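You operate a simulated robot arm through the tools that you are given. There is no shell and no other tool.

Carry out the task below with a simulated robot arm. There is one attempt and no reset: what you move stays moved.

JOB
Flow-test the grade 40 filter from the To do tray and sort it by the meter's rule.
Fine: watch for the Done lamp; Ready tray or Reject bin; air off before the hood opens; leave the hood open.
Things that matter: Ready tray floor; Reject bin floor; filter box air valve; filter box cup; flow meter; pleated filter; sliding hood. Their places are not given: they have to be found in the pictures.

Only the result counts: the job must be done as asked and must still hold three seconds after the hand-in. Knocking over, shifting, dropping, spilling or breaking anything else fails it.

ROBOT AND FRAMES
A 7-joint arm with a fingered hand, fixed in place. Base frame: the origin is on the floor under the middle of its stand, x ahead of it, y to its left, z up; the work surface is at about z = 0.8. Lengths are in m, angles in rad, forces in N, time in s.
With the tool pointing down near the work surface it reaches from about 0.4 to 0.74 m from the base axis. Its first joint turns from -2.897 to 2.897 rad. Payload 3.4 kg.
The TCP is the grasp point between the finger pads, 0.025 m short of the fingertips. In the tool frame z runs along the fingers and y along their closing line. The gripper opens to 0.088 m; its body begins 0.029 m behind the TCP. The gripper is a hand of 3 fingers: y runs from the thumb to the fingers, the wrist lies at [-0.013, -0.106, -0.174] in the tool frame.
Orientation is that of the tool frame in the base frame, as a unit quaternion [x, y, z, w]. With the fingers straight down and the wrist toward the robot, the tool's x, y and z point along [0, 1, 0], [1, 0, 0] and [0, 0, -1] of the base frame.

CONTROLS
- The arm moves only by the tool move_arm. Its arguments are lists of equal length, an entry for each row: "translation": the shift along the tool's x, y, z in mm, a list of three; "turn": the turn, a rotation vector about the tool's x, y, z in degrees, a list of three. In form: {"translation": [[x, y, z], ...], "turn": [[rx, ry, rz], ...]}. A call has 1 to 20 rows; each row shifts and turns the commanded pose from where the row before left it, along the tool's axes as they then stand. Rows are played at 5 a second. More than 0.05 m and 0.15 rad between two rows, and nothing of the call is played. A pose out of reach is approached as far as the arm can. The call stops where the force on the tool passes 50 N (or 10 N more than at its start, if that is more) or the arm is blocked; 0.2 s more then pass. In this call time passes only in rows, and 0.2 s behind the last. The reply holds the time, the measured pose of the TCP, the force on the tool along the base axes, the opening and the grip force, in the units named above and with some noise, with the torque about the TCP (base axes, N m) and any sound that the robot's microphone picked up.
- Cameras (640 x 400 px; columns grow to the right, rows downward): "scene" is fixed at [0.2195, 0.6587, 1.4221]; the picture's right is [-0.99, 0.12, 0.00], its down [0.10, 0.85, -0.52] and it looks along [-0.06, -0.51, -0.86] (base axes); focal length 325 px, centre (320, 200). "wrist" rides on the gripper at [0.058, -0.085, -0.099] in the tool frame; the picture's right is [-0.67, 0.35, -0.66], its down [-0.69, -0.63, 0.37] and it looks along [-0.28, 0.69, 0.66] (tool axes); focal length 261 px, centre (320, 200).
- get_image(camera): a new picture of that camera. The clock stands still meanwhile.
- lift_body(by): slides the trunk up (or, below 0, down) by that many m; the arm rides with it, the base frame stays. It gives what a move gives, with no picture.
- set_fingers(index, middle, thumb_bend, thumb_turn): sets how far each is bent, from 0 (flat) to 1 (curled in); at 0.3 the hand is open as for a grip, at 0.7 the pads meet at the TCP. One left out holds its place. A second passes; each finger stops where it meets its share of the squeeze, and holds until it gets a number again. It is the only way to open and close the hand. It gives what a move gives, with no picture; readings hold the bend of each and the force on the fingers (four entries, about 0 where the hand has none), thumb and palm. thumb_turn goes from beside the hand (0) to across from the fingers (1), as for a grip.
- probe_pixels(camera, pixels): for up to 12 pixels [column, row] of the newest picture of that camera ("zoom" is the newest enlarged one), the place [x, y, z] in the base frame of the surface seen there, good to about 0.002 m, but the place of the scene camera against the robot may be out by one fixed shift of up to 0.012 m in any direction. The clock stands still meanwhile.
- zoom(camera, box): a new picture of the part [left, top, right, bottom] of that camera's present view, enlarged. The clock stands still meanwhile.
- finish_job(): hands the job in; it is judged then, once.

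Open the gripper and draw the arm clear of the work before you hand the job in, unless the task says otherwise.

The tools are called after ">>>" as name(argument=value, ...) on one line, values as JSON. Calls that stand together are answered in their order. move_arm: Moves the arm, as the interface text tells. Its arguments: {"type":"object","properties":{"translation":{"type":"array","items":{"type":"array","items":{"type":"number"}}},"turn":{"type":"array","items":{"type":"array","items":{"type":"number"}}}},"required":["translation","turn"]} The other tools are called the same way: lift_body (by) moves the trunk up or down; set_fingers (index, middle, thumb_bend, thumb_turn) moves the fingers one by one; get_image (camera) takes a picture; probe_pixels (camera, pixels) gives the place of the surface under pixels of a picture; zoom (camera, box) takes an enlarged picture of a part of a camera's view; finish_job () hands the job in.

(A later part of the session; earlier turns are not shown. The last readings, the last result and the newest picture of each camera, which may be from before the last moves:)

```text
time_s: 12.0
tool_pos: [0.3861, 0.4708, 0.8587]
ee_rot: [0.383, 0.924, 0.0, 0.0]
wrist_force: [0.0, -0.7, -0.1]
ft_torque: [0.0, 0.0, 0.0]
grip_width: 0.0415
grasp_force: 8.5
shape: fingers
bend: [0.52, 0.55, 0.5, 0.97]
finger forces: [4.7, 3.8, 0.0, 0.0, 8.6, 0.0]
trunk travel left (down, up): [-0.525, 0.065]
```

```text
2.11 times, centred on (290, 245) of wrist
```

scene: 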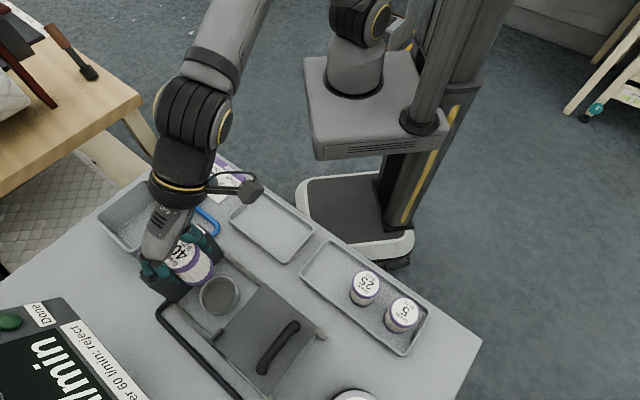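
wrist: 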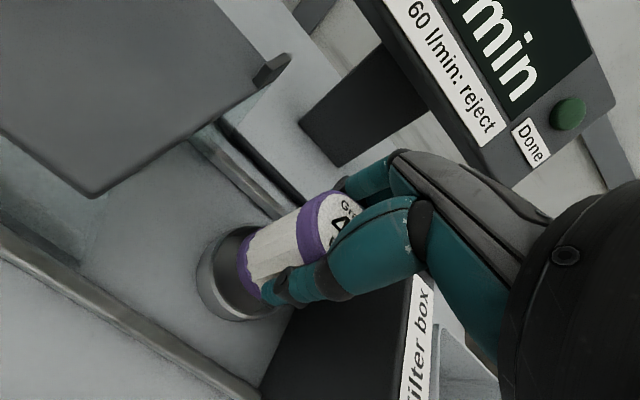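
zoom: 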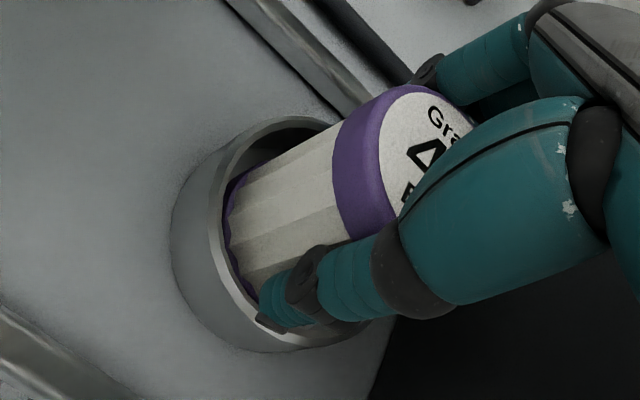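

The filter is inside the cup with no contact force yet. I lower a further 2 mm to seat it.

>>> move_arm(translation=[[0, 0, 1], [0, 0, 1]], turn=[[0, 0, 0], [0, 0, 0]])

```text
time_s: 12.6
tool_pos: [0.3858, 0.4698, 0.8574]
ee_rot: [0.382, 0.924, 0.001, 0.001]
wrist_force: [-0.3, -0.7, 2.2]
ft_torque: [0.01, -0.05, 0.03]
grip_width: 0.0413
grasp_force: 8.9
shape: fingers
bend: [0.52, 0.55, 0.5, 0.97]
finger forces: [4.5, 4.0, 0.0, 0.0, 9.1, 0.0]
trunk travel left (down, up): [-0.525, 0.065]
```

A 2 N upward force shows the filter has just touched the cup floor. I open the hand in two stages.

>>> set_fingers(index=0.46, middle=0.46, thumb_bend=0.46)

>>> set_fingers(index=0.32, middle=0.32, thumb_bend=0.32)

>>> zoom(camera="scene", box=[160, 220, 280, 320])

>>> get_image(camera="wrist")

```text
time_s: 13.6
tool_pos: [0.3864, 0.47, 0.8578]
ee_rot: [0.382, 0.924, 0.001, 0.0]
wrist_force: [-0.4, 0.1, -0.1]
ft_torque: [0.01, 0.01, 0.0]
grip_width: 0.0505
grasp_force: 0.3
shape: fingers
bend: [0.46, 0.46, 0.46, 0.97]
finger forces: [0.0, 0.1, 0.0, 0.0, 0.2, 0.0]
trunk travel left (down, up): [-0.525, 0.065]
```

```text
time_s: 14.6
tool_pos: [0.3862, 0.4701, 0.8572]
ee_rot: [0.382, 0.924, 0.0, 0.0]
wrist_force: [0.1, -0.4, -0.1]
ft_torque: [-0.02, -0.02, 0.01]
grip_width: 0.0803
grasp_force: 0.0
shape: fingers
bend: [0.32, 0.32, 0.32, 0.97]
finger forces: [0.0, 0.1, 0.0, 0.0, 0.0, 0.0]
trunk travel left (down, up): [-0.525, 0.065]
```

```text
4.00 times, centred on (220, 270) of scene
```

zoom: 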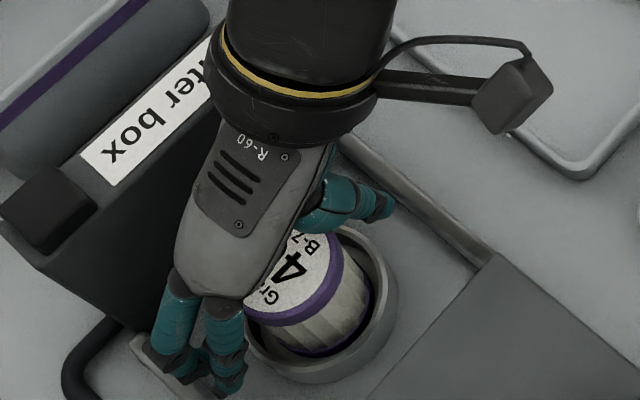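

```text
taken
```

wrist: 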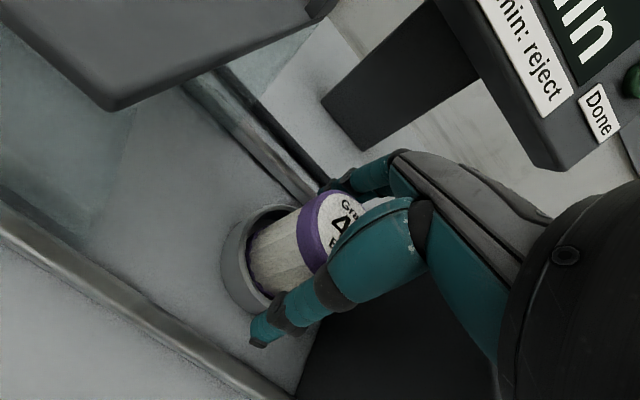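

The filter stands free in the cup with the fingers open. I draw straight up 145 mm.

>>> move_arm(translation=[[0, 0, -15], [0, 0, -20], [0, 0, -30], [0, 0, -40], [0, 0, -40]], turn=[[0, 0, 0], [0, 0, 0], [0, 0, 0], [0, 0, 0], [0, 0, 0]])

>>> get_image(camera="scene")

>>> get_image(camera="wrist")

```text
time_s: 15.8
tool_pos: [0.3869, 0.4711, 1.0029]
ee_rot: [0.382, 0.924, 0.0, 0.0]
wrist_force: [0.0, -0.2, -0.1]
ft_torque: [-0.01, 0.0, 0.03]
grip_width: 0.0805
grasp_force: 0.0
shape: fingers
bend: [0.32, 0.32, 0.32, 0.97]
finger forces: [0.1, 0.0, 0.0, 0.0, 0.1, 0.1]
trunk travel left (down, up): [-0.525, 0.065]
```

```text
taken
```

scene: 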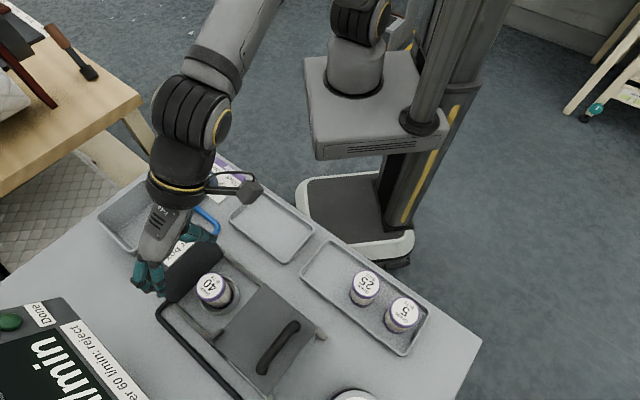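

```text
taken
```

wrist: 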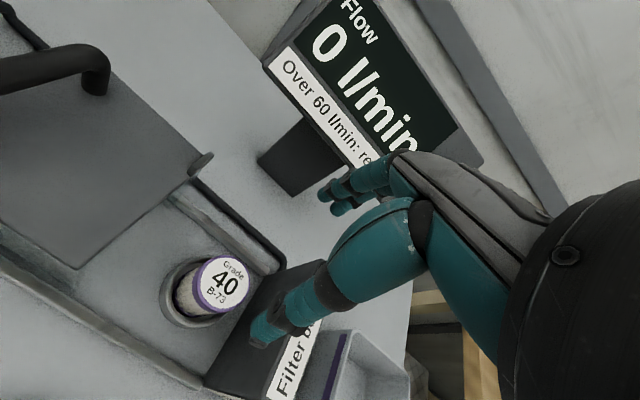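

The filter stands in the cup. Before sliding the hood I check the handle and the jar ("Bellows") at the bottom edge of the scene picture, to plan the pushing path.

>>> probe_pixels(camera="scene", pixels=[[355, 391], [335, 397], [375, 397], [355, 399], [298, 322], [262, 372], [290, 330], [270, 356], [284, 346], [276, 338], [322, 334], [322, 322]])

>>> zoom(camera="scene", box=[240, 300, 400, 400])

>>> zoom(camera="scene", box=[130, 230, 230, 310])

```text
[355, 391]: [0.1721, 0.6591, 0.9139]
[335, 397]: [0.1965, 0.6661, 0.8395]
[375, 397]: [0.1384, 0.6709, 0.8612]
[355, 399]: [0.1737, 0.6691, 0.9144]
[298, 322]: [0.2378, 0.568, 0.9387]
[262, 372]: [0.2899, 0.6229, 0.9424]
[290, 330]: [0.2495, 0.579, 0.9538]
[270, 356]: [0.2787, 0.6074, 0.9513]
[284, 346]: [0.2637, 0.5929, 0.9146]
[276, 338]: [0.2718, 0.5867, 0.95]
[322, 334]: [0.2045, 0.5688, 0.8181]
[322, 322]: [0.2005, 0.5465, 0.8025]
```

```text
4.00 times, centred on (320, 350) of scene
```

zoom: 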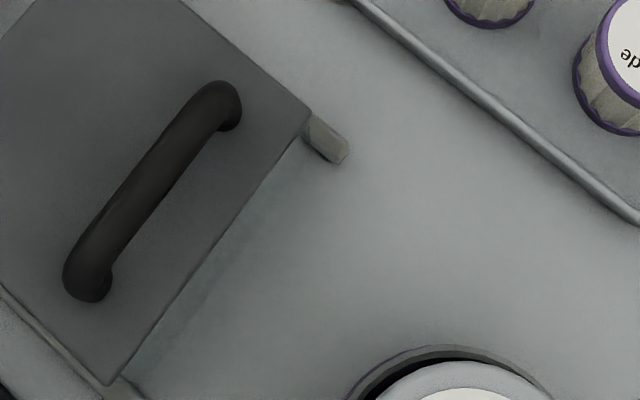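

```text
5.00 times, centred on (180, 270) of scene
```

zoom: 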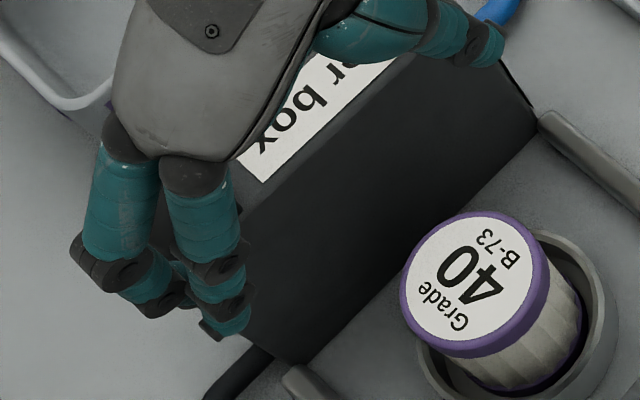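

The bar's centre is near (0.266, 0.583) in the robot frame with its top at 0.950, and the hood plate at 0.912; jar top is about 0.912. I close the hand to make a compact pusher before moving behind the handle.

>>> set_fingers(index=0.68, middle=0.68, thumb_bend=0.68)

>>> move_arm(translation=[[0, 0, -15], [37, -0.4, 0], [37, -0.4, 0], [37, -0.4, 0], [37, -0.5, 0], [37, -0.5, 0], [36.5, -0.5, 0]], turn=[[0, 0, 0], [0, 0, 0], [0, 0, 0], [0, 0, 0], [0, 0, 0], [0, 0, 0], [0, 0, 0]])

>>> get_image(camera="scene")

>>> get_image(camera="wrist")

```text
time_s: 16.8
tool_pos: [0.3866, 0.4714, 1.0029]
ee_rot: [0.382, 0.924, 0.0, 0.001]
wrist_force: [0.3, -0.1, -0.4]
ft_torque: [0.0, 0.0, -0.02]
grip_width: 0.0029
grasp_force: 0.0
shape: fingers
bend: [0.68, 0.68, 0.68, 0.97]
finger forces: [0.0, 0.0, 0.0, 0.0, 0.0, 0.1]
trunk travel left (down, up): [-0.525, 0.065]
```

```text
time_s: 18.4
tool_pos: [0.2264, 0.6271, 1.0175]
ee_rot: [0.382, 0.924, 0.0, 0.001]
wrist_force: [0.3, 0.2, 0.3]
ft_torque: [0.05, 0.01, -0.02]
grip_width: 0.0027
grasp_force: 0.0
shape: fingers
bend: [0.68, 0.68, 0.68, 0.97]
finger forces: [0.1, 0.0, 0.0, 0.1, 0.0, 0.1]
trunk travel left (down, up): [-0.525, 0.065]
```

```text
taken
```

scene: 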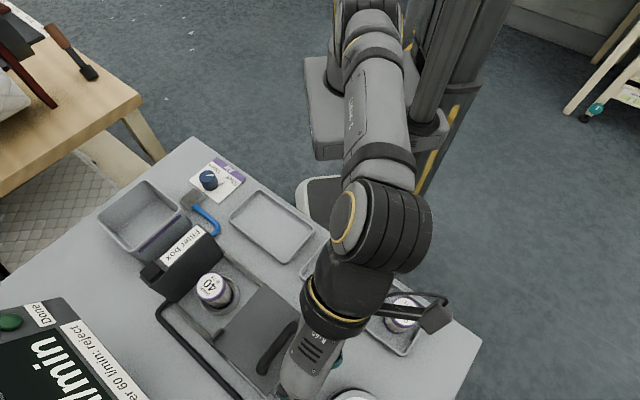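

```text
taken
```

wrist: 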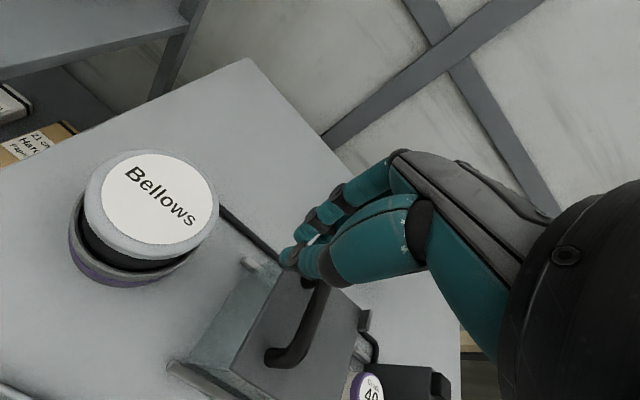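

The closed hand hovers near the handle; the Bellows jar is at wrist (150,200). I probe the handle, the jar top and the fingertips here.

>>> probe_pixels(camera="wrist", pixels=[[318, 300], [308, 325], [297, 345], [280, 358], [150, 200], [215, 210], [100, 215], [290, 260], [312, 272], [335, 200], [180, 275], [240, 360]])

>>> zoom(camera="wrist", box=[220, 180, 400, 400])

>>> zoom(camera="scene", box=[220, 300, 380, 400])

```text
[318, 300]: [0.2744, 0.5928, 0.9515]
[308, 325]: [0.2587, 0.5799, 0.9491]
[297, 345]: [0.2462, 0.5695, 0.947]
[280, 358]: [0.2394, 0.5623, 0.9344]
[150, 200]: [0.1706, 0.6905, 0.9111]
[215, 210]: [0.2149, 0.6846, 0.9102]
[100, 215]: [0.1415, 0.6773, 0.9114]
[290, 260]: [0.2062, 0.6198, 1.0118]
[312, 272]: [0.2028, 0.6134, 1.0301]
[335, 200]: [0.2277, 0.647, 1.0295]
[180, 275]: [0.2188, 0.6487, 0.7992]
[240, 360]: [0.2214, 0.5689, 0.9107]
```

```text
1.82 times, centred on (310, 290) of wrist
```

zoom: 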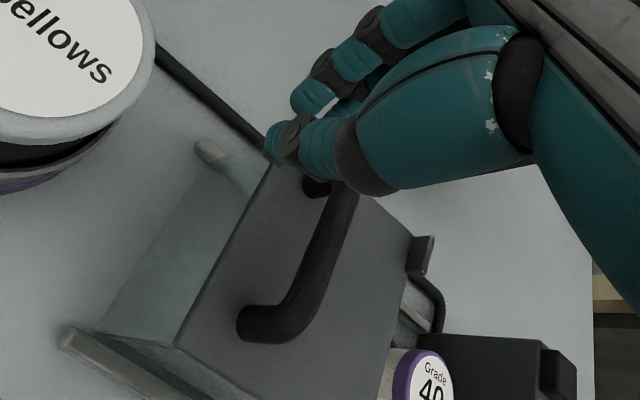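

```text
4.00 times, centred on (300, 350) of scene
```

zoom: 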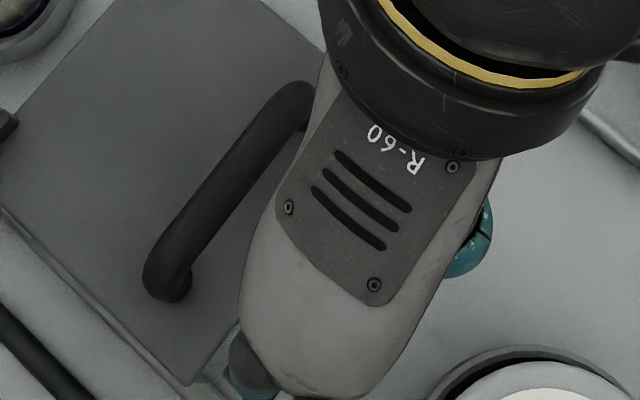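

The bar lies at u≈−0.225 and the hand at u≈−0.285, behind the hood's rear edge and clear of the jar. I lower 70 mm so the fingertips sit behind the bar about 10 mm above the hood plate.

>>> move_arm(translation=[[0, -2, 25], [0, 0, 25], [0, 0, 20]], turn=[[0, 0, 0], [0, 0, 0], [0, 0, 0]])

>>> zoom(camera="wrist", box=[200, 160, 420, 400])

>>> zoom(camera="scene", box=[220, 300, 380, 400])

```text
time_s: 19.2
tool_pos: [0.2257, 0.623, 0.9474]
ee_rot: [0.382, 0.924, 0.0, 0.0]
wrist_force: [-0.1, -0.3, -0.1]
ft_torque: [0.03, 0.0, -0.01]
grip_width: 0.0033
grasp_force: 0.0
shape: fingers
bend: [0.68, 0.68, 0.68, 0.97]
finger forces: [0.0, 0.1, 0.0, 0.0, 0.0, 0.0]
trunk travel left (down, up): [-0.525, 0.065]
```

```text
1.67 times, centred on (310, 280) of wrist
```

zoom: 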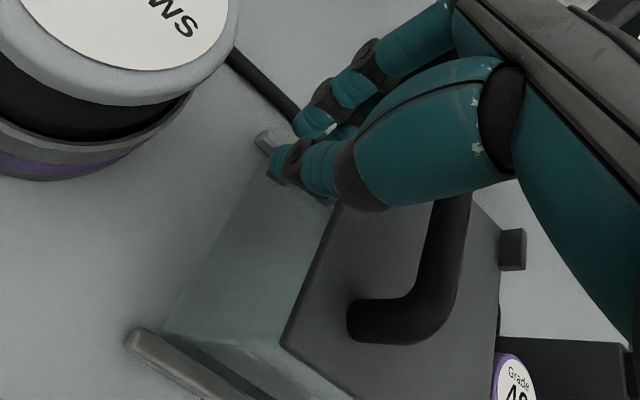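

```text
4.00 times, centred on (300, 350) of scene
```

zoom: 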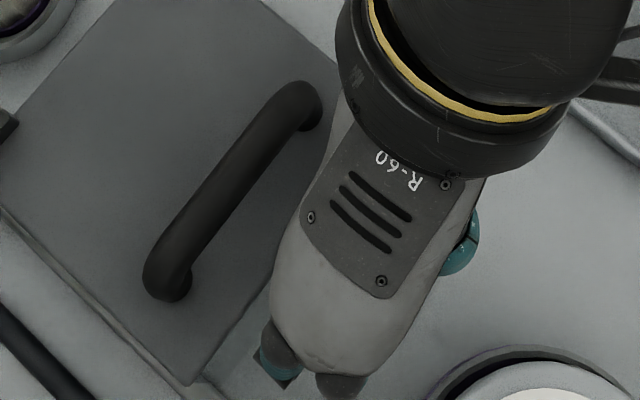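

The fingers are behind the bar, above the plate. I push along −x of the tool (toward the panel) in small steps to find contact.

>>> move_arm(translation=[[-8, 0, 0], [-8, 0, 0], [-6, 0, 0], [-6, 0, 0]], turn=[[0, 0, 0], [0, 0, 0], [0, 0, 0], [0, 0, 0]])

>>> zoom(camera="wrist", box=[200, 160, 420, 400])

```text
time_s: 20.2
tool_pos: [0.245, 0.6049, 0.9461]
ee_rot: [0.382, 0.924, -0.001, 0.0]
wrist_force: [0.0, -0.2, 0.0]
ft_torque: [0.04, 0.0, 0.01]
grip_width: 0.0029
grasp_force: 0.1
shape: fingers
bend: [0.68, 0.68, 0.68, 0.97]
finger forces: [0.0, 0.0, 0.1, 0.0, 0.1, 0.0]
trunk travel left (down, up): [-0.525, 0.065]
```

```text
1.67 times, centred on (310, 280) of wrist
```

zoom: 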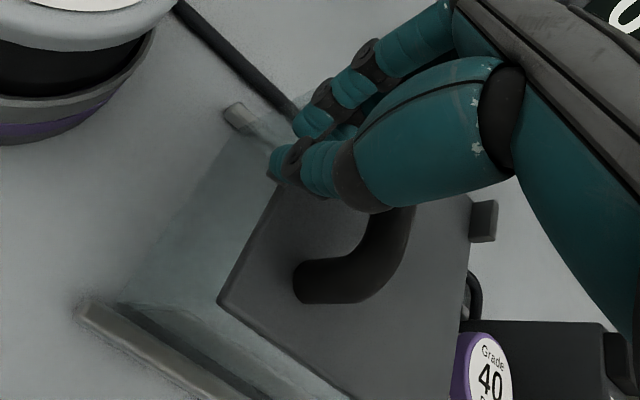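

Still no contact; the bar is just ahead. I continue another 16 mm in small steps.

>>> move_arm(translation=[[-4, 0, 0], [-4, 0, 0], [-4, 0, 0], [-4, 0, 0]], turn=[[0, 0, 0], [0, 0, 0], [0, 0, 0], [0, 0, 0]])

>>> zoom(camera="scene", box=[200, 270, 360, 400])

```text
time_s: 21.2
tool_pos: [0.2586, 0.5918, 0.9463]
ee_rot: [0.382, 0.924, 0.0, -0.001]
wrist_force: [-0.6, 0.4, 0.1]
ft_torque: [-0.01, 0.01, 0.0]
grip_width: 0.003
grasp_force: 0.6
shape: fingers
bend: [0.68, 0.68, 0.68, 0.97]
finger forces: [0.0, 0.7, 0.1, 0.0, 0.0, 0.0]
trunk travel left (down, up): [-0.525, 0.065]
```

```text
3.08 times, centred on (280, 335) of scene
```

zoom: 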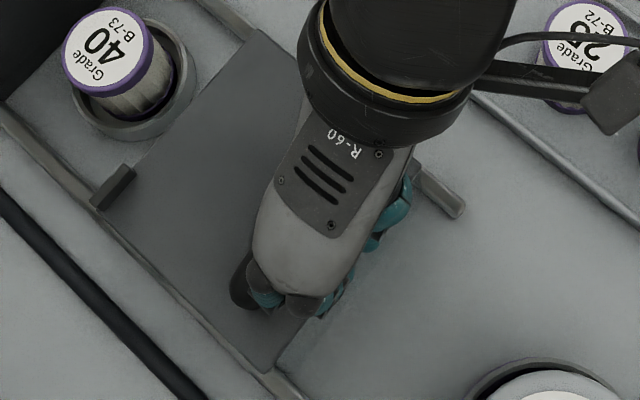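

The middle finger touches the bar at 0.7 N with tiny arm force. I push on 100 mm in 8–10 mm rows.

>>> move_arm(translation=[[-8, 0, 0], [-8, 0, 0], [-8, 0, 0], [-8, 0, 0], [-8, 0, 0], [-8, 0, 0], [-8, 0, 0]], turn=[[0, 0, 0], [0, 0, 0], [0, 0, 0], [0, 0, 0], [0, 0, 0], [0, 0, 0], [0, 0, 0]])

>>> get_image(camera="scene")

>>> get_image(camera="wrist")

```text
time_s: 22.8
tool_pos: [0.297, 0.5522, 0.9475]
ee_rot: [0.383, 0.924, 0.001, -0.001]
wrist_force: [-0.5, 0.9, 0.6]
ft_torque: [-0.03, 0.01, 0.04]
grip_width: 0.0034
grasp_force: 0.4
shape: fingers
bend: [0.68, 0.68, 0.68, 0.97]
finger forces: [0.0, 0.5, 0.0, 0.1, 0.1, 0.1]
trunk travel left (down, up): [-0.525, 0.065]
```

```text
taken
```

scene: 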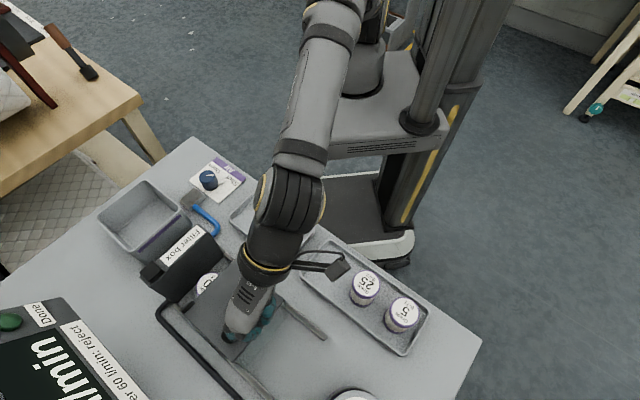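

```text
taken
```

wrist: 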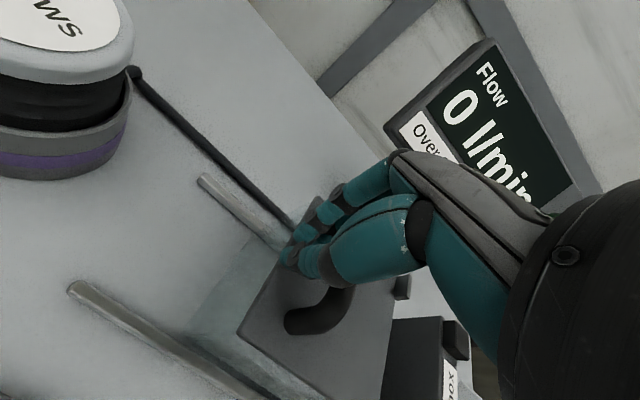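

The hood slides smoothly with under 1 N. I continue 64 mm more.

>>> move_arm(translation=[[-8, 0, 0], [-8, 0, 0], [-8, 0, 0], [-8, 0, 0], [-8, 0, 0], [-8, 0, 0], [-8, 0, 0], [-6, 0, 0]], turn=[[0, 0, 0], [0, 0, 0], [0, 0, 0], [0, 0, 0], [0, 0, 0], [0, 0, 0], [0, 0, 0], [0, 0, 0]])

>>> zoom(camera="scene", box=[120, 220, 320, 380])

>>> get_image(camera="wrist")

```text
time_s: 24.6
tool_pos: [0.3415, 0.5101, 0.9466]
ee_rot: [0.383, 0.924, 0.0, 0.0]
wrist_force: [-0.3, 0.3, 0.2]
ft_torque: [-0.02, -0.03, 0.02]
grip_width: 0.0028
grasp_force: 0.2
shape: fingers
bend: [0.68, 0.68, 0.68, 0.97]
finger forces: [0.0, 0.0, 0.0, 0.0, 0.0, 0.0]
trunk travel left (down, up): [-0.525, 0.065]
```

```text
2.50 times, centred on (220, 300) of scene
```

zoom: 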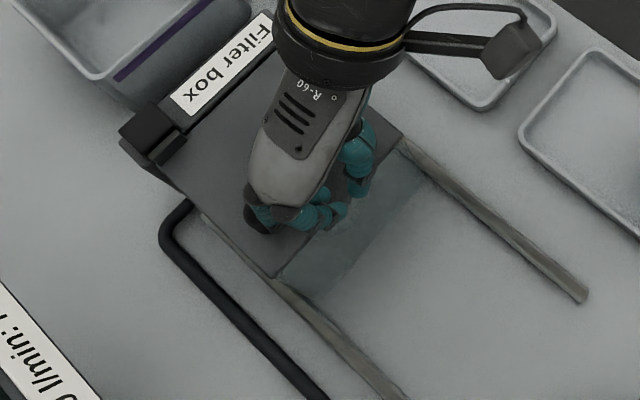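

```text
taken
```

wrist: 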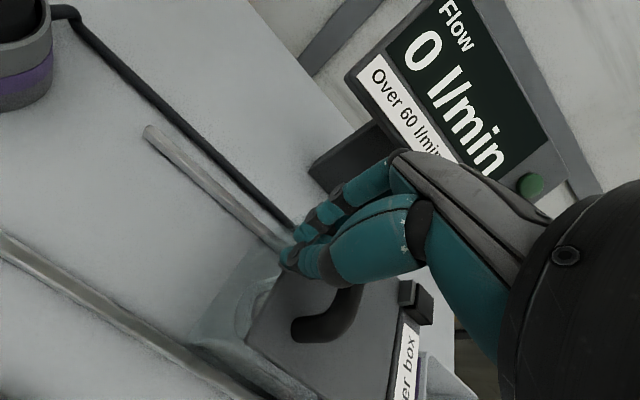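

The hood's tab is right next to the panel's block. I push on in 3 mm steps watching for the stop.

>>> move_arm(translation=[[-3, 0, 0], [-3, 0, 0], [-3, 0, 0], [-3, 0, 0]], turn=[[0, 0, 0], [0, 0, 0], [0, 0, 0], [0, 0, 0]])

>>> zoom(camera="scene", box=[120, 220, 280, 340])

```text
time_s: 25.6
tool_pos: [0.3462, 0.5029, 0.9476]
ee_rot: [0.382, 0.924, 0.0, 0.0]
wrist_force: [-6.9, 5.8, -0.1]
ft_torque: [0.05, 0.04, 0.24]
grip_width: 0.0028
grasp_force: 4.9
shape: fingers
bend: [0.68, 0.68, 0.68, 0.97]
finger forces: [0.0, 9.2, 0.1, 0.1, 0.1, 0.0]
trunk travel left (down, up): [-0.525, 0.065]
```

```text
3.33 times, centred on (200, 280) of scene
```

zoom: 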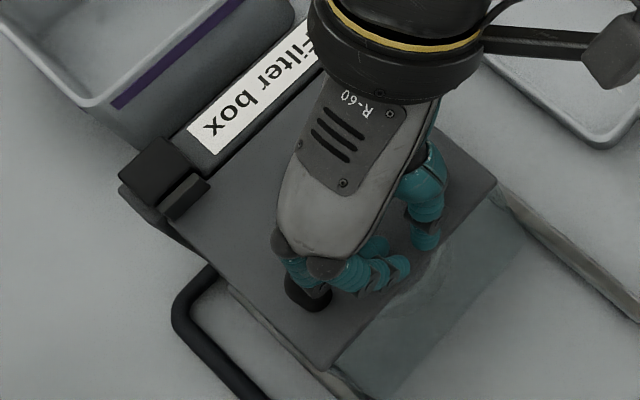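

The force rose to 9 N: the tab is against the block and the hood is closed. I back off, then lift clear.

>>> move_arm(translation=[[5, 0, 0], [10, 0, 0], [10, 0, 0], [0, 0, -30], [0, 0, -40]], turn=[[0, 0, 0], [0, 0, 0], [0, 0, 0], [0, 0, 0], [0, 0, 0]])

>>> get_image(camera="scene")

>>> get_image(camera="wrist")

```text
time_s: 26.8
tool_pos: [0.3299, 0.519, 1.0171]
ee_rot: [0.383, 0.924, -0.001, 0.0]
wrist_force: [-0.1, 0.1, -0.1]
ft_torque: [-0.06, 0.0, 0.01]
grip_width: 0.0031
grasp_force: 0.0
shape: fingers
bend: [0.68, 0.68, 0.68, 0.97]
finger forces: [0.0, 0.0, 0.0, 0.0, 0.0, 0.0]
trunk travel left (down, up): [-0.525, 0.065]
```

```text
taken
```

scene: 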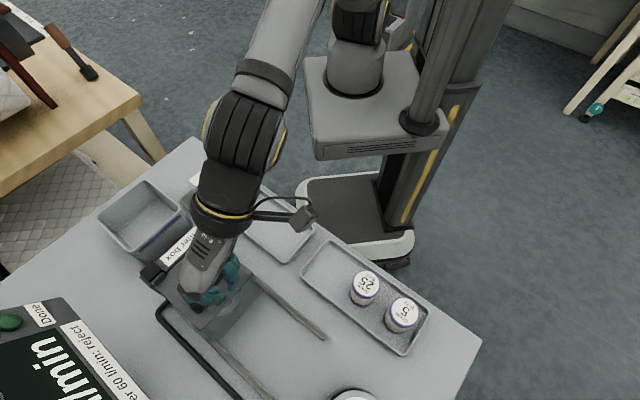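

```text
taken
```

wrist: 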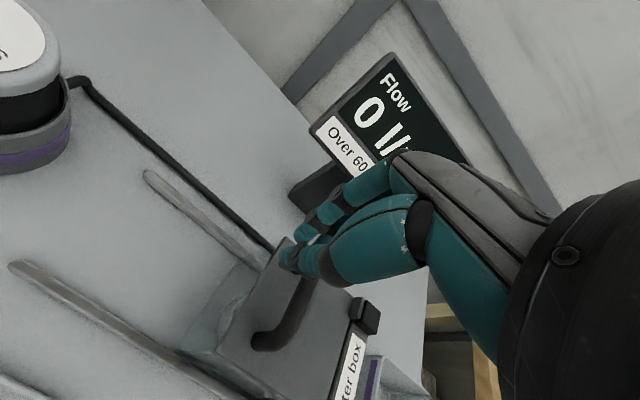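

The hood stays closed with the tab at the block. I now travel high (z ≈ 1.02) to above the air valve near (0.415, 0.215).

>>> move_arm(translation=[[-38.9, -21.9, 0], [-38.9, -21.9, 0], [-38.9, -21.9, 0], [-38.9, -21.9, 0], [-38.9, -21.9, 0], [-38.9, -21.9, 0], [-39, -22.1, 0]], turn=[[0, 0, 0], [0, 0, 0], [0, 0, 0], [0, 0, 0], [0, 0, 0], [0, 0, 0], [0, 0, 0]])

>>> get_image(camera="scene")

>>> get_image(camera="wrist")

```text
time_s: 28.4
tool_pos: [0.4153, 0.2169, 1.0197]
ee_rot: [0.382, 0.924, 0.0, 0.0]
wrist_force: [0.4, 0.6, -0.1]
ft_torque: [0.04, 0.0, 0.05]
grip_width: 0.0032
grasp_force: 0.0
shape: fingers
bend: [0.68, 0.68, 0.68, 0.97]
finger forces: [0.1, 0.1, 0.0, 0.0, 0.0, 0.0]
trunk travel left (down, up): [-0.525, 0.065]
```

```text
taken
```

scene: 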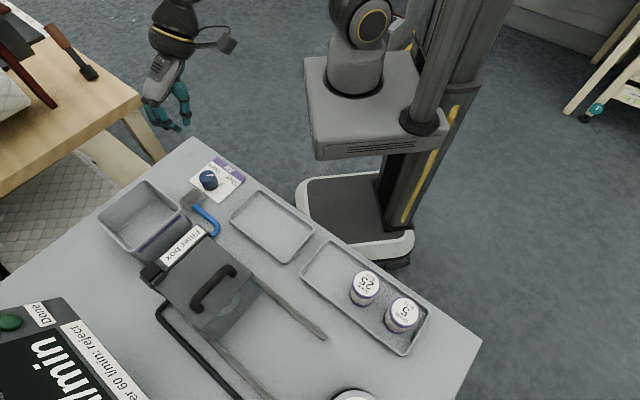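

```text
taken
```

wrist: 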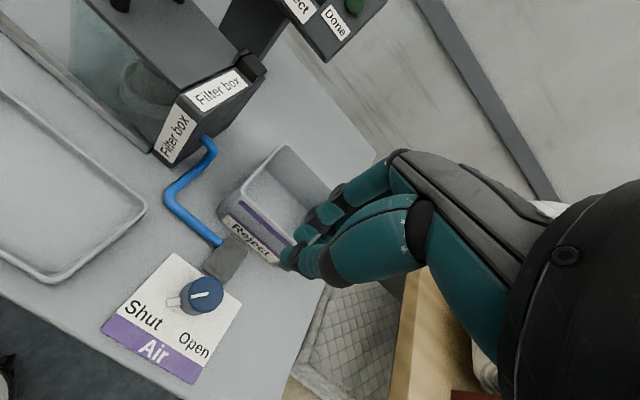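

The wrist view shows the knob at (203,295) with labels "Shut" left and "Open" right, and the hood closed at the scene's (205,285). I enlarge the knob and probe it.

>>> zoom(camera="wrist", box=[110, 240, 270, 390])

>>> zoom(camera="wrist", box=[160, 265, 240, 325])

```text
2.67 times, centred on (190, 315) of wrist
```

zoom: 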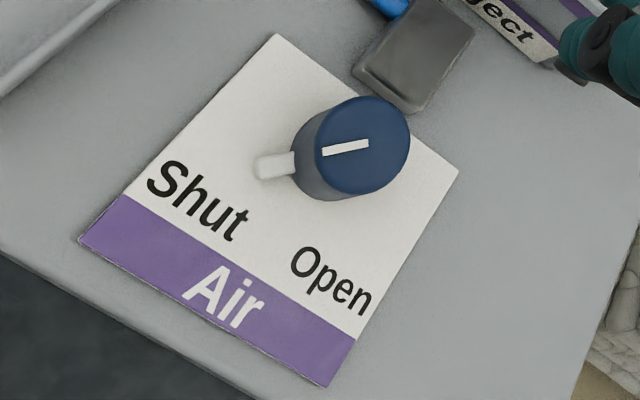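

```text
6.67 times, centred on (200, 295) of wrist
```

zoom: 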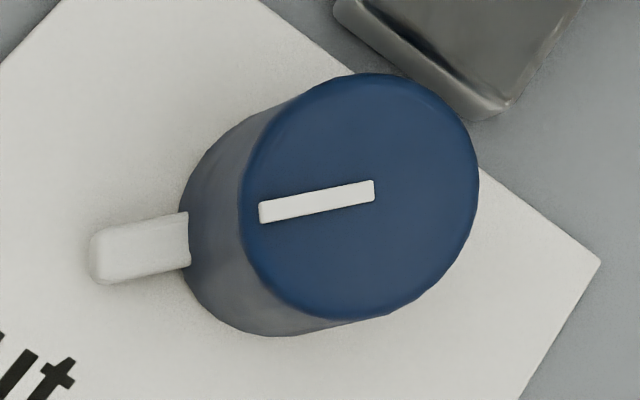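

The mark and the stub are aligned. I probe knob top, mark ends, stub and the label words to get the directions.

>>> probe_pixels(camera="zoom", pixels=[[360, 195], [300, 205], [420, 195], [360, 110], [360, 290], [270, 212], [105, 260], [150, 245], [175, 240], [250, 195], [465, 195], [370, 192]])

>>> get_image(camera="wrist")

>>> probe_pixels(camera="wrist", pixels=[[145, 315], [195, 346], [174, 301], [180, 298], [152, 350], [174, 256], [240, 305], [101, 330], [193, 383], [225, 260], [215, 275], [203, 295]])

```text
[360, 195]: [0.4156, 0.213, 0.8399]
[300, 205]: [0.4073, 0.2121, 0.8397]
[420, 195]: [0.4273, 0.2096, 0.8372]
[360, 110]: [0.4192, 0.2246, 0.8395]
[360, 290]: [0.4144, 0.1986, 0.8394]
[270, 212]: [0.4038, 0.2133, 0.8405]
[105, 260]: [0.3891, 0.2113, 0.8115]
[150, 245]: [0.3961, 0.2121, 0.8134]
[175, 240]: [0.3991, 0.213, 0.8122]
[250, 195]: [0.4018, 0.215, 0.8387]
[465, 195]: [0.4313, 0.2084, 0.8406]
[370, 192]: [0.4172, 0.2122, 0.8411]
```

```text
taken
```

wrist: 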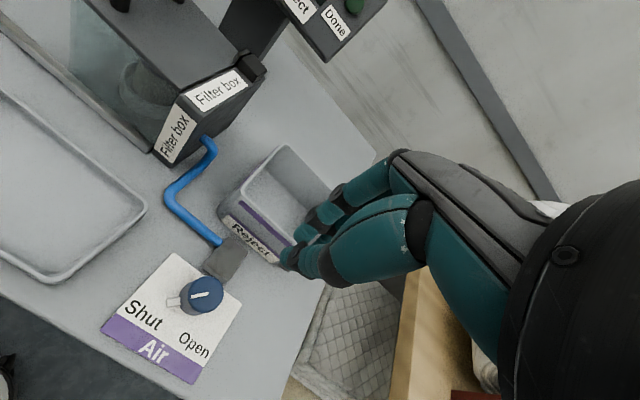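

```text
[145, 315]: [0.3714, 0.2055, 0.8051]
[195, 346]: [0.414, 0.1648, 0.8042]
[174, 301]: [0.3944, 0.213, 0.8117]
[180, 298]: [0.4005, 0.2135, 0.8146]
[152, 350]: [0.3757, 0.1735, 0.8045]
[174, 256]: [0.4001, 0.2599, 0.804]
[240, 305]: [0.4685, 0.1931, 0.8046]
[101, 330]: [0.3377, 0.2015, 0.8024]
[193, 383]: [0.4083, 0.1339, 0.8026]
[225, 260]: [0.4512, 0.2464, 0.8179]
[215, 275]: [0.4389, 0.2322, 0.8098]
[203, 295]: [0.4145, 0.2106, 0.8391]
```

The knob is centred at about (0.4165, 0.2122), top 0.8395, width about 0.034; its pointer is at azimuth 180° ("Shut") and "Open" is at about 270°, a 90° counter-clockwise turn. The connector block beside it tops out at 0.818, so I will grip only the knob's upper part. I turn the hand 75° clockwise and open it, staying high.

>>> move_arm(translation=[[0, 0, 0], [0, 0, 0], [0, 0, 0], [0, 0, 0], [0, 0, 0], [0, 0, 0], [0, 0, 0], [0, 0, 0], [0, 0, 0], [0, 0, 0], [-1.7, 2.6, 0]], turn=[[0, 0, 7.5], [0, 0, 7.5], [0, 0, 7.5], [0, 0, 7.5], [0, 0, 7.5], [0, 0, 7.5], [0, 0, 7.5], [0, 0, 7.5], [0, 0, 7.5], [0, 0, 7.5], [0, 0, 0]])

>>> set_fingers(index=0.36, middle=0.36, thumb_bend=0.36)

>>> get_image(camera="scene")

>>> get_image(camera="wrist")

```text
time_s: 30.8
tool_pos: [0.4183, 0.2146, 1.0189]
ee_rot: [0.866, 0.5, 0.0, 0.0]
wrist_force: [0.3, -0.4, 1.0]
ft_torque: [0.0, -0.02, 0.02]
grip_width: 0.003
grasp_force: 0.0
shape: fingers
bend: [0.68, 0.68, 0.68, 0.97]
finger forces: [0.1, 0.0, 0.0, 0.0, 0.0, 0.1]
trunk travel left (down, up): [-0.525, 0.065]
```

```text
time_s: 31.8
tool_pos: [0.4175, 0.2143, 1.0162]
ee_rot: [0.866, 0.501, 0.0, 0.0]
wrist_force: [-0.1, -0.7, -0.6]
ft_torque: [-0.03, -0.03, -0.04]
grip_width: 0.0715
grasp_force: 0.1
shape: fingers
bend: [0.36, 0.36, 0.36, 0.97]
finger forces: [0.0, 0.1, 0.0, 0.0, 0.1, 0.0]
trunk travel left (down, up): [-0.525, 0.065]
```

```text
taken
```

scene: 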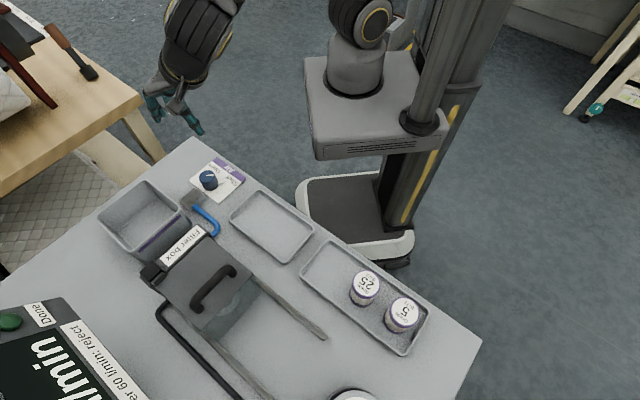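

```text
taken
```

wrist: 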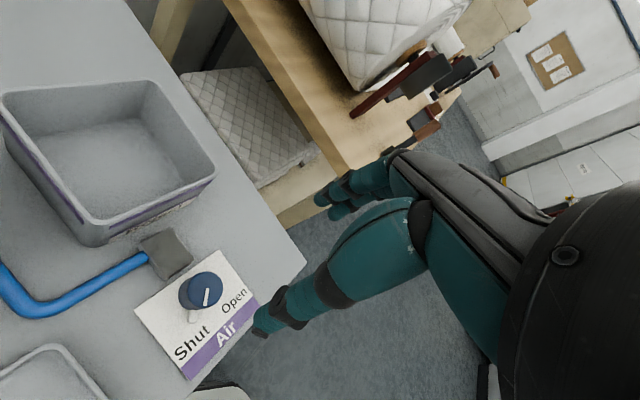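

The hand is turned and open above the knob at wrist (201,290). I probe the knob's centre again from this view.

>>> zoom(camera="wrist", box=[160, 260, 240, 320])

>>> probe_pixels(camera="zoom", pixels=[[340, 195], [280, 195], [400, 195], [340, 140], [340, 250], [300, 160], [380, 230], [380, 160], [300, 230], [240, 340], [270, 330], [240, 360]])

```text
6.67 times, centred on (200, 290) of wrist
```

zoom: 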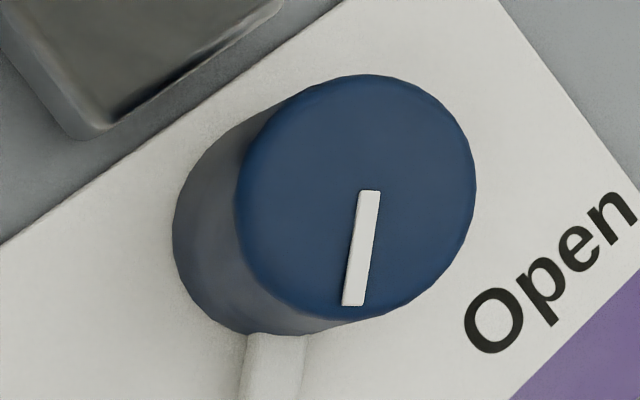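

```text
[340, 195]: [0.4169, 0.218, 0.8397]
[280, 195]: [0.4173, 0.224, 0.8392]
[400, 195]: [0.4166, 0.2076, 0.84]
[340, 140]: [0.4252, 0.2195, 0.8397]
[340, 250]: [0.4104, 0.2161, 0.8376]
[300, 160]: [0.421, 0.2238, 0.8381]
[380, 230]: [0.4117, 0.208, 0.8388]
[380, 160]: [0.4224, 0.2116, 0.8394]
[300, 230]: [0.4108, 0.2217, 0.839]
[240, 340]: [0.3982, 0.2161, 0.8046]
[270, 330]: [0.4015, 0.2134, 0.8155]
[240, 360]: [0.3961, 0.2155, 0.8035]
```

The knob centre averages to about (0.4165, 0.2138), within about 1.5 mm of the measured TCP. I descend 135 mm first and look.

>>> move_arm(translation=[[0, -1, 35], [0, 0, 35], [0, 0, 35], [0, 0, 30]], turn=[[0, 0, 0], [0, 0, 0], [0, 0, 0], [0, 0, 0]])

>>> zoom(camera="scene", box=[130, 100, 290, 220])

>>> get_image(camera="wrist")

```text
time_s: 32.8
tool_pos: [0.4161, 0.2156, 0.8813]
ee_rot: [0.866, 0.5, 0.0, 0.0]
wrist_force: [0.0, 0.0, 0.0]
ft_torque: [0.02, 0.02, 0.0]
grip_width: 0.0719
grasp_force: 0.0
shape: fingers
bend: [0.36, 0.36, 0.36, 0.97]
finger forces: [0.0, 0.1, 0.0, 0.1, 0.0, 0.0]
trunk travel left (down, up): [-0.525, 0.065]
```

```text
3.33 times, centred on (210, 160) of scene
```

zoom: 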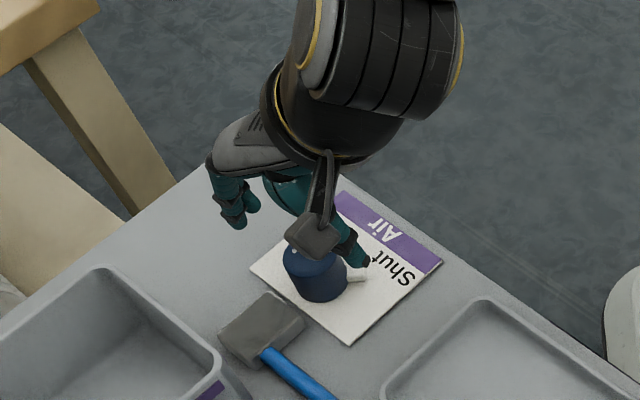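

```text
taken
```

wrist: 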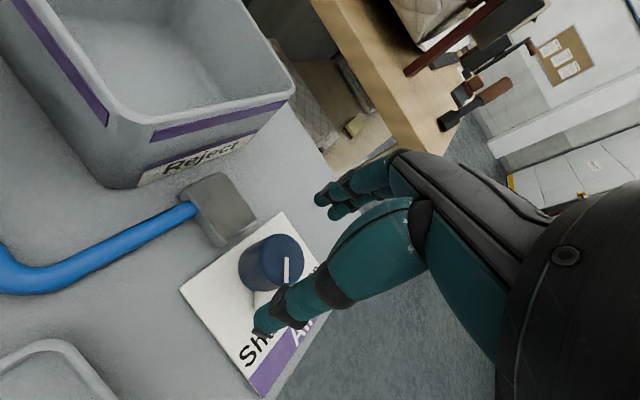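

The knob sits between the open thumb and fingers. I descend another 33 mm to TCP ≈ 0.848.

>>> move_arm(translation=[[0, 0, 14], [0, 0, 12], [0, 0, 7]], turn=[[0, 0, 0], [0, 0, 0], [0, 0, 0]])

>>> zoom(camera="scene", box=[150, 120, 270, 220])

>>> zoom(camera="wrist", box=[200, 160, 400, 360])

```text
time_s: 33.6
tool_pos: [0.4157, 0.2156, 0.8501]
ee_rot: [0.866, 0.501, 0.001, 0.0]
wrist_force: [-0.1, 0.0, -0.4]
ft_torque: [0.01, 0.01, -0.03]
grip_width: 0.0719
grasp_force: 0.0
shape: fingers
bend: [0.36, 0.36, 0.36, 0.97]
finger forces: [0.1, 0.1, 0.0, 0.1, 0.0, 0.1]
trunk travel left (down, up): [-0.525, 0.065]
```

```text
4.00 times, centred on (210, 170) of scene
```

zoom: 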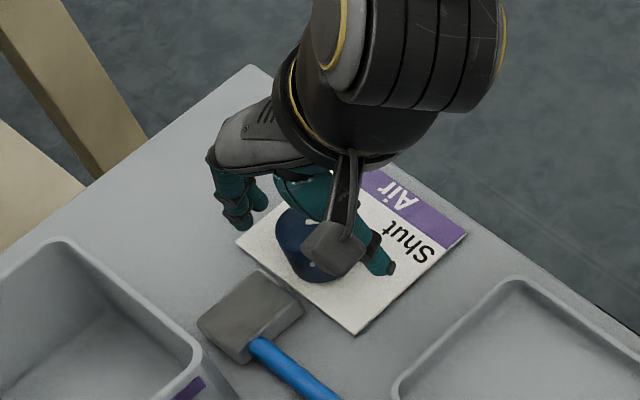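

```text
2.00 times, centred on (300, 260) of wrist
```

zoom: 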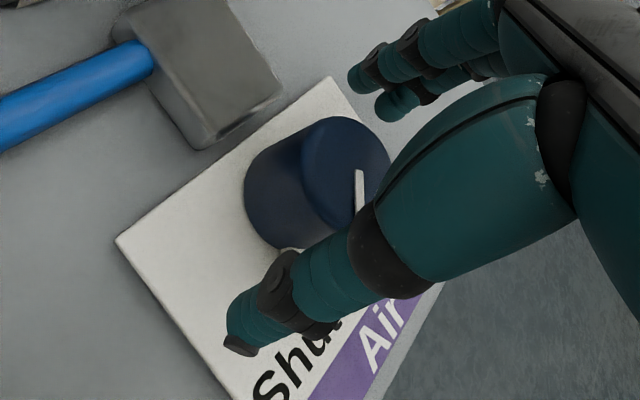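

The hand is placed around the knob's upper part. I close to 0.55 and read the forces.

>>> set_fingers(index=0.55, middle=0.55, thumb_bend=0.55)

>>> set_fingers(index=0.62, middle=0.62, thumb_bend=0.62)

>>> zoom(camera="wrist", box=[200, 160, 400, 360])

```text
time_s: 34.6
tool_pos: [0.4164, 0.2153, 0.8495]
ee_rot: [0.866, 0.5, 0.0, 0.0]
wrist_force: [0.0, -0.9, -0.6]
ft_torque: [-0.03, -0.01, 0.02]
grip_width: 0.0323
grasp_force: 0.7
shape: fingers
bend: [0.54, 0.54, 0.55, 0.97]
finger forces: [0.7, 0.6, 0.1, 0.0, 0.0, 0.0]
trunk travel left (down, up): [-0.525, 0.065]
```

```text
time_s: 35.6
tool_pos: [0.4165, 0.215, 0.8503]
ee_rot: [0.866, 0.5, 0.0, 0.0]
wrist_force: [5.5, -3.2, 1.1]
ft_torque: [-0.08, -0.14, 0.02]
grip_width: 0.0263
grasp_force: 5.7
shape: fingers
bend: [0.56, 0.57, 0.58, 0.97]
finger forces: [4.4, 4.6, 0.1, 0.0, 2.4, 0.1]
trunk travel left (down, up): [-0.525, 0.065]
```

```text
2.00 times, centred on (300, 260) of wrist
```

zoom: 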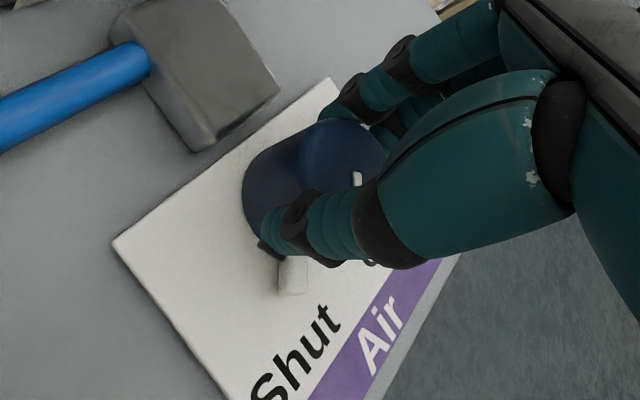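

Fingers carry 9 N but the thumb only 2.4 N, so the knob sits slightly toward the fingers. I shift the hand 2 mm along +y to centre it.

>>> move_arm(translation=[[0, 1, 0], [0, 1, 0]], turn=[[0, 0, 0], [0, 0, 0]])

>>> set_fingers(index=0.66, middle=0.66, thumb_bend=0.67)

```text
time_s: 36.2
tool_pos: [0.4179, 0.2147, 0.85]
ee_rot: [0.866, 0.501, -0.001, 0.0]
wrist_force: [2.4, -0.3, -1.1]
ft_torque: [-0.01, -0.04, 0.01]
grip_width: 0.0266
grasp_force: 4.9
shape: fingers
bend: [0.56, 0.58, 0.58, 0.97]
finger forces: [3.2, 3.1, 0.0, 0.1, 3.7, 0.0]
trunk travel left (down, up): [-0.525, 0.065]
```

```text
time_s: 37.2
tool_pos: [0.4174, 0.2138, 0.8495]
ee_rot: [0.866, 0.5, 0.0, 0.0]
wrist_force: [3.1, -1.7, -0.7]
ft_torque: [-0.01, -0.07, 0.05]
grip_width: 0.0258
grasp_force: 8.6
shape: fingers
bend: [0.57, 0.59, 0.59, 0.97]
finger forces: [5.1, 5.2, 0.1, 0.0, 6.3, 0.0]
trunk travel left (down, up): [-0.525, 0.065]
```

The grip on the knob is reasonably balanced at about 8.6 N. I start turning counter-clockwise by 20° and check the torque.

>>> move_arm(translation=[[0, 0.5, 0], [0, 0, 0], [0, 0, 0], [0, 0, 0]], turn=[[0, 0, -5], [0, 0, -5], [0, 0, -5], [0, 0, -5]])

>>> zoom(camera="wrist", box=[200, 160, 400, 360])

>>> zoom(camera="scene", box=[150, 120, 270, 220])

```text
time_s: 38.2
tool_pos: [0.418, 0.2142, 0.8491]
ee_rot: [0.765, 0.644, 0.0, 0.0]
wrist_force: [2.0, -0.1, 1.2]
ft_torque: [-0.01, -0.06, 0.0]
grip_width: 0.0253
grasp_force: 9.1
shape: fingers
bend: [0.58, 0.6, 0.59, 0.96]
finger forces: [5.1, 5.2, 0.0, 0.0, 7.6, 0.0]
trunk travel left (down, up): [-0.525, 0.065]
```

```text
2.00 times, centred on (300, 260) of wrist
```

zoom: 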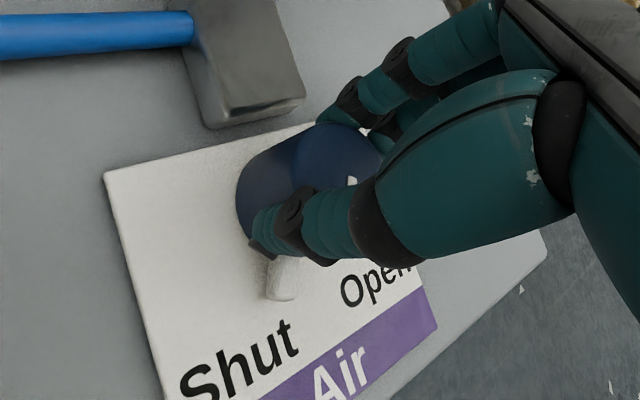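

```text
4.00 times, centred on (210, 170) of scene
```

zoom: 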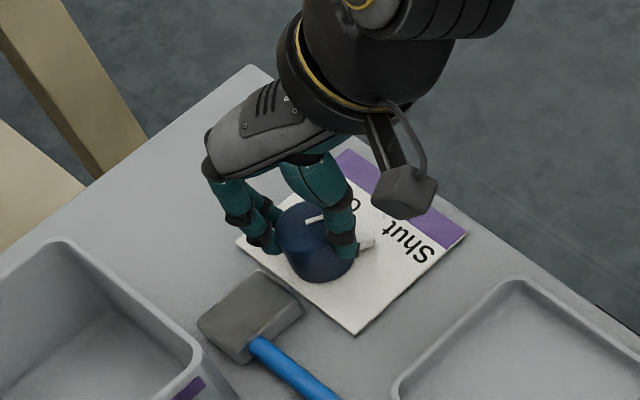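

The knob follows the hand with almost no torque. I continue another 35° counter-clockwise.

>>> move_arm(translation=[[0, 0, 0], [0, 0, 0], [0, 0, 0], [0, 0, 0], [0, 0, 0]], turn=[[0, 0, -7], [0, 0, -7], [0, 0, -7], [0, 0, -7], [0, 0, -7]])

>>> zoom(camera="wrist", box=[200, 160, 400, 360])

>>> zoom(camera="scene", box=[150, 120, 270, 220])

```text
time_s: 39.4
tool_pos: [0.4181, 0.2132, 0.8486]
ee_rot: [0.537, 0.843, 0.0, 0.0]
wrist_force: [1.3, 1.2, 1.7]
ft_torque: [0.0, 0.0, -0.01]
grip_width: 0.0254
grasp_force: 8.8
shape: fingers
bend: [0.58, 0.61, 0.59, 0.95]
finger forces: [4.9, 5.0, 0.1, 0.0, 8.1, 0.1]
trunk travel left (down, up): [-0.525, 0.065]
```

```text
2.00 times, centred on (300, 260) of wrist
```

zoom: 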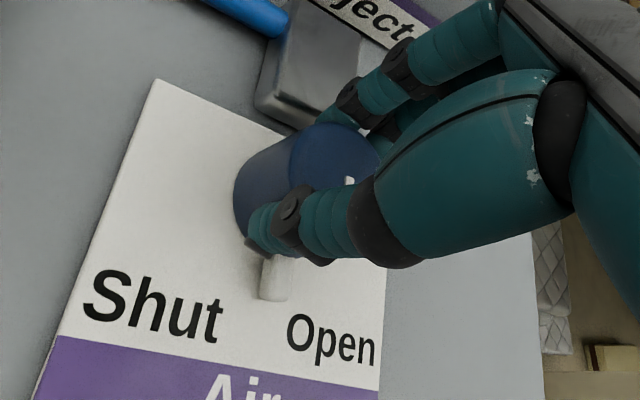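

```text
4.00 times, centred on (210, 170) of scene
```

zoom: 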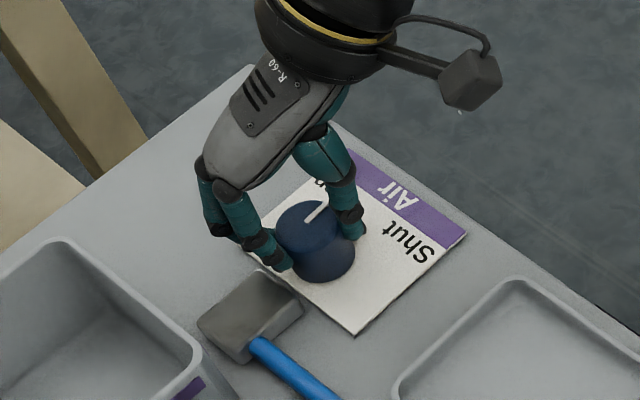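

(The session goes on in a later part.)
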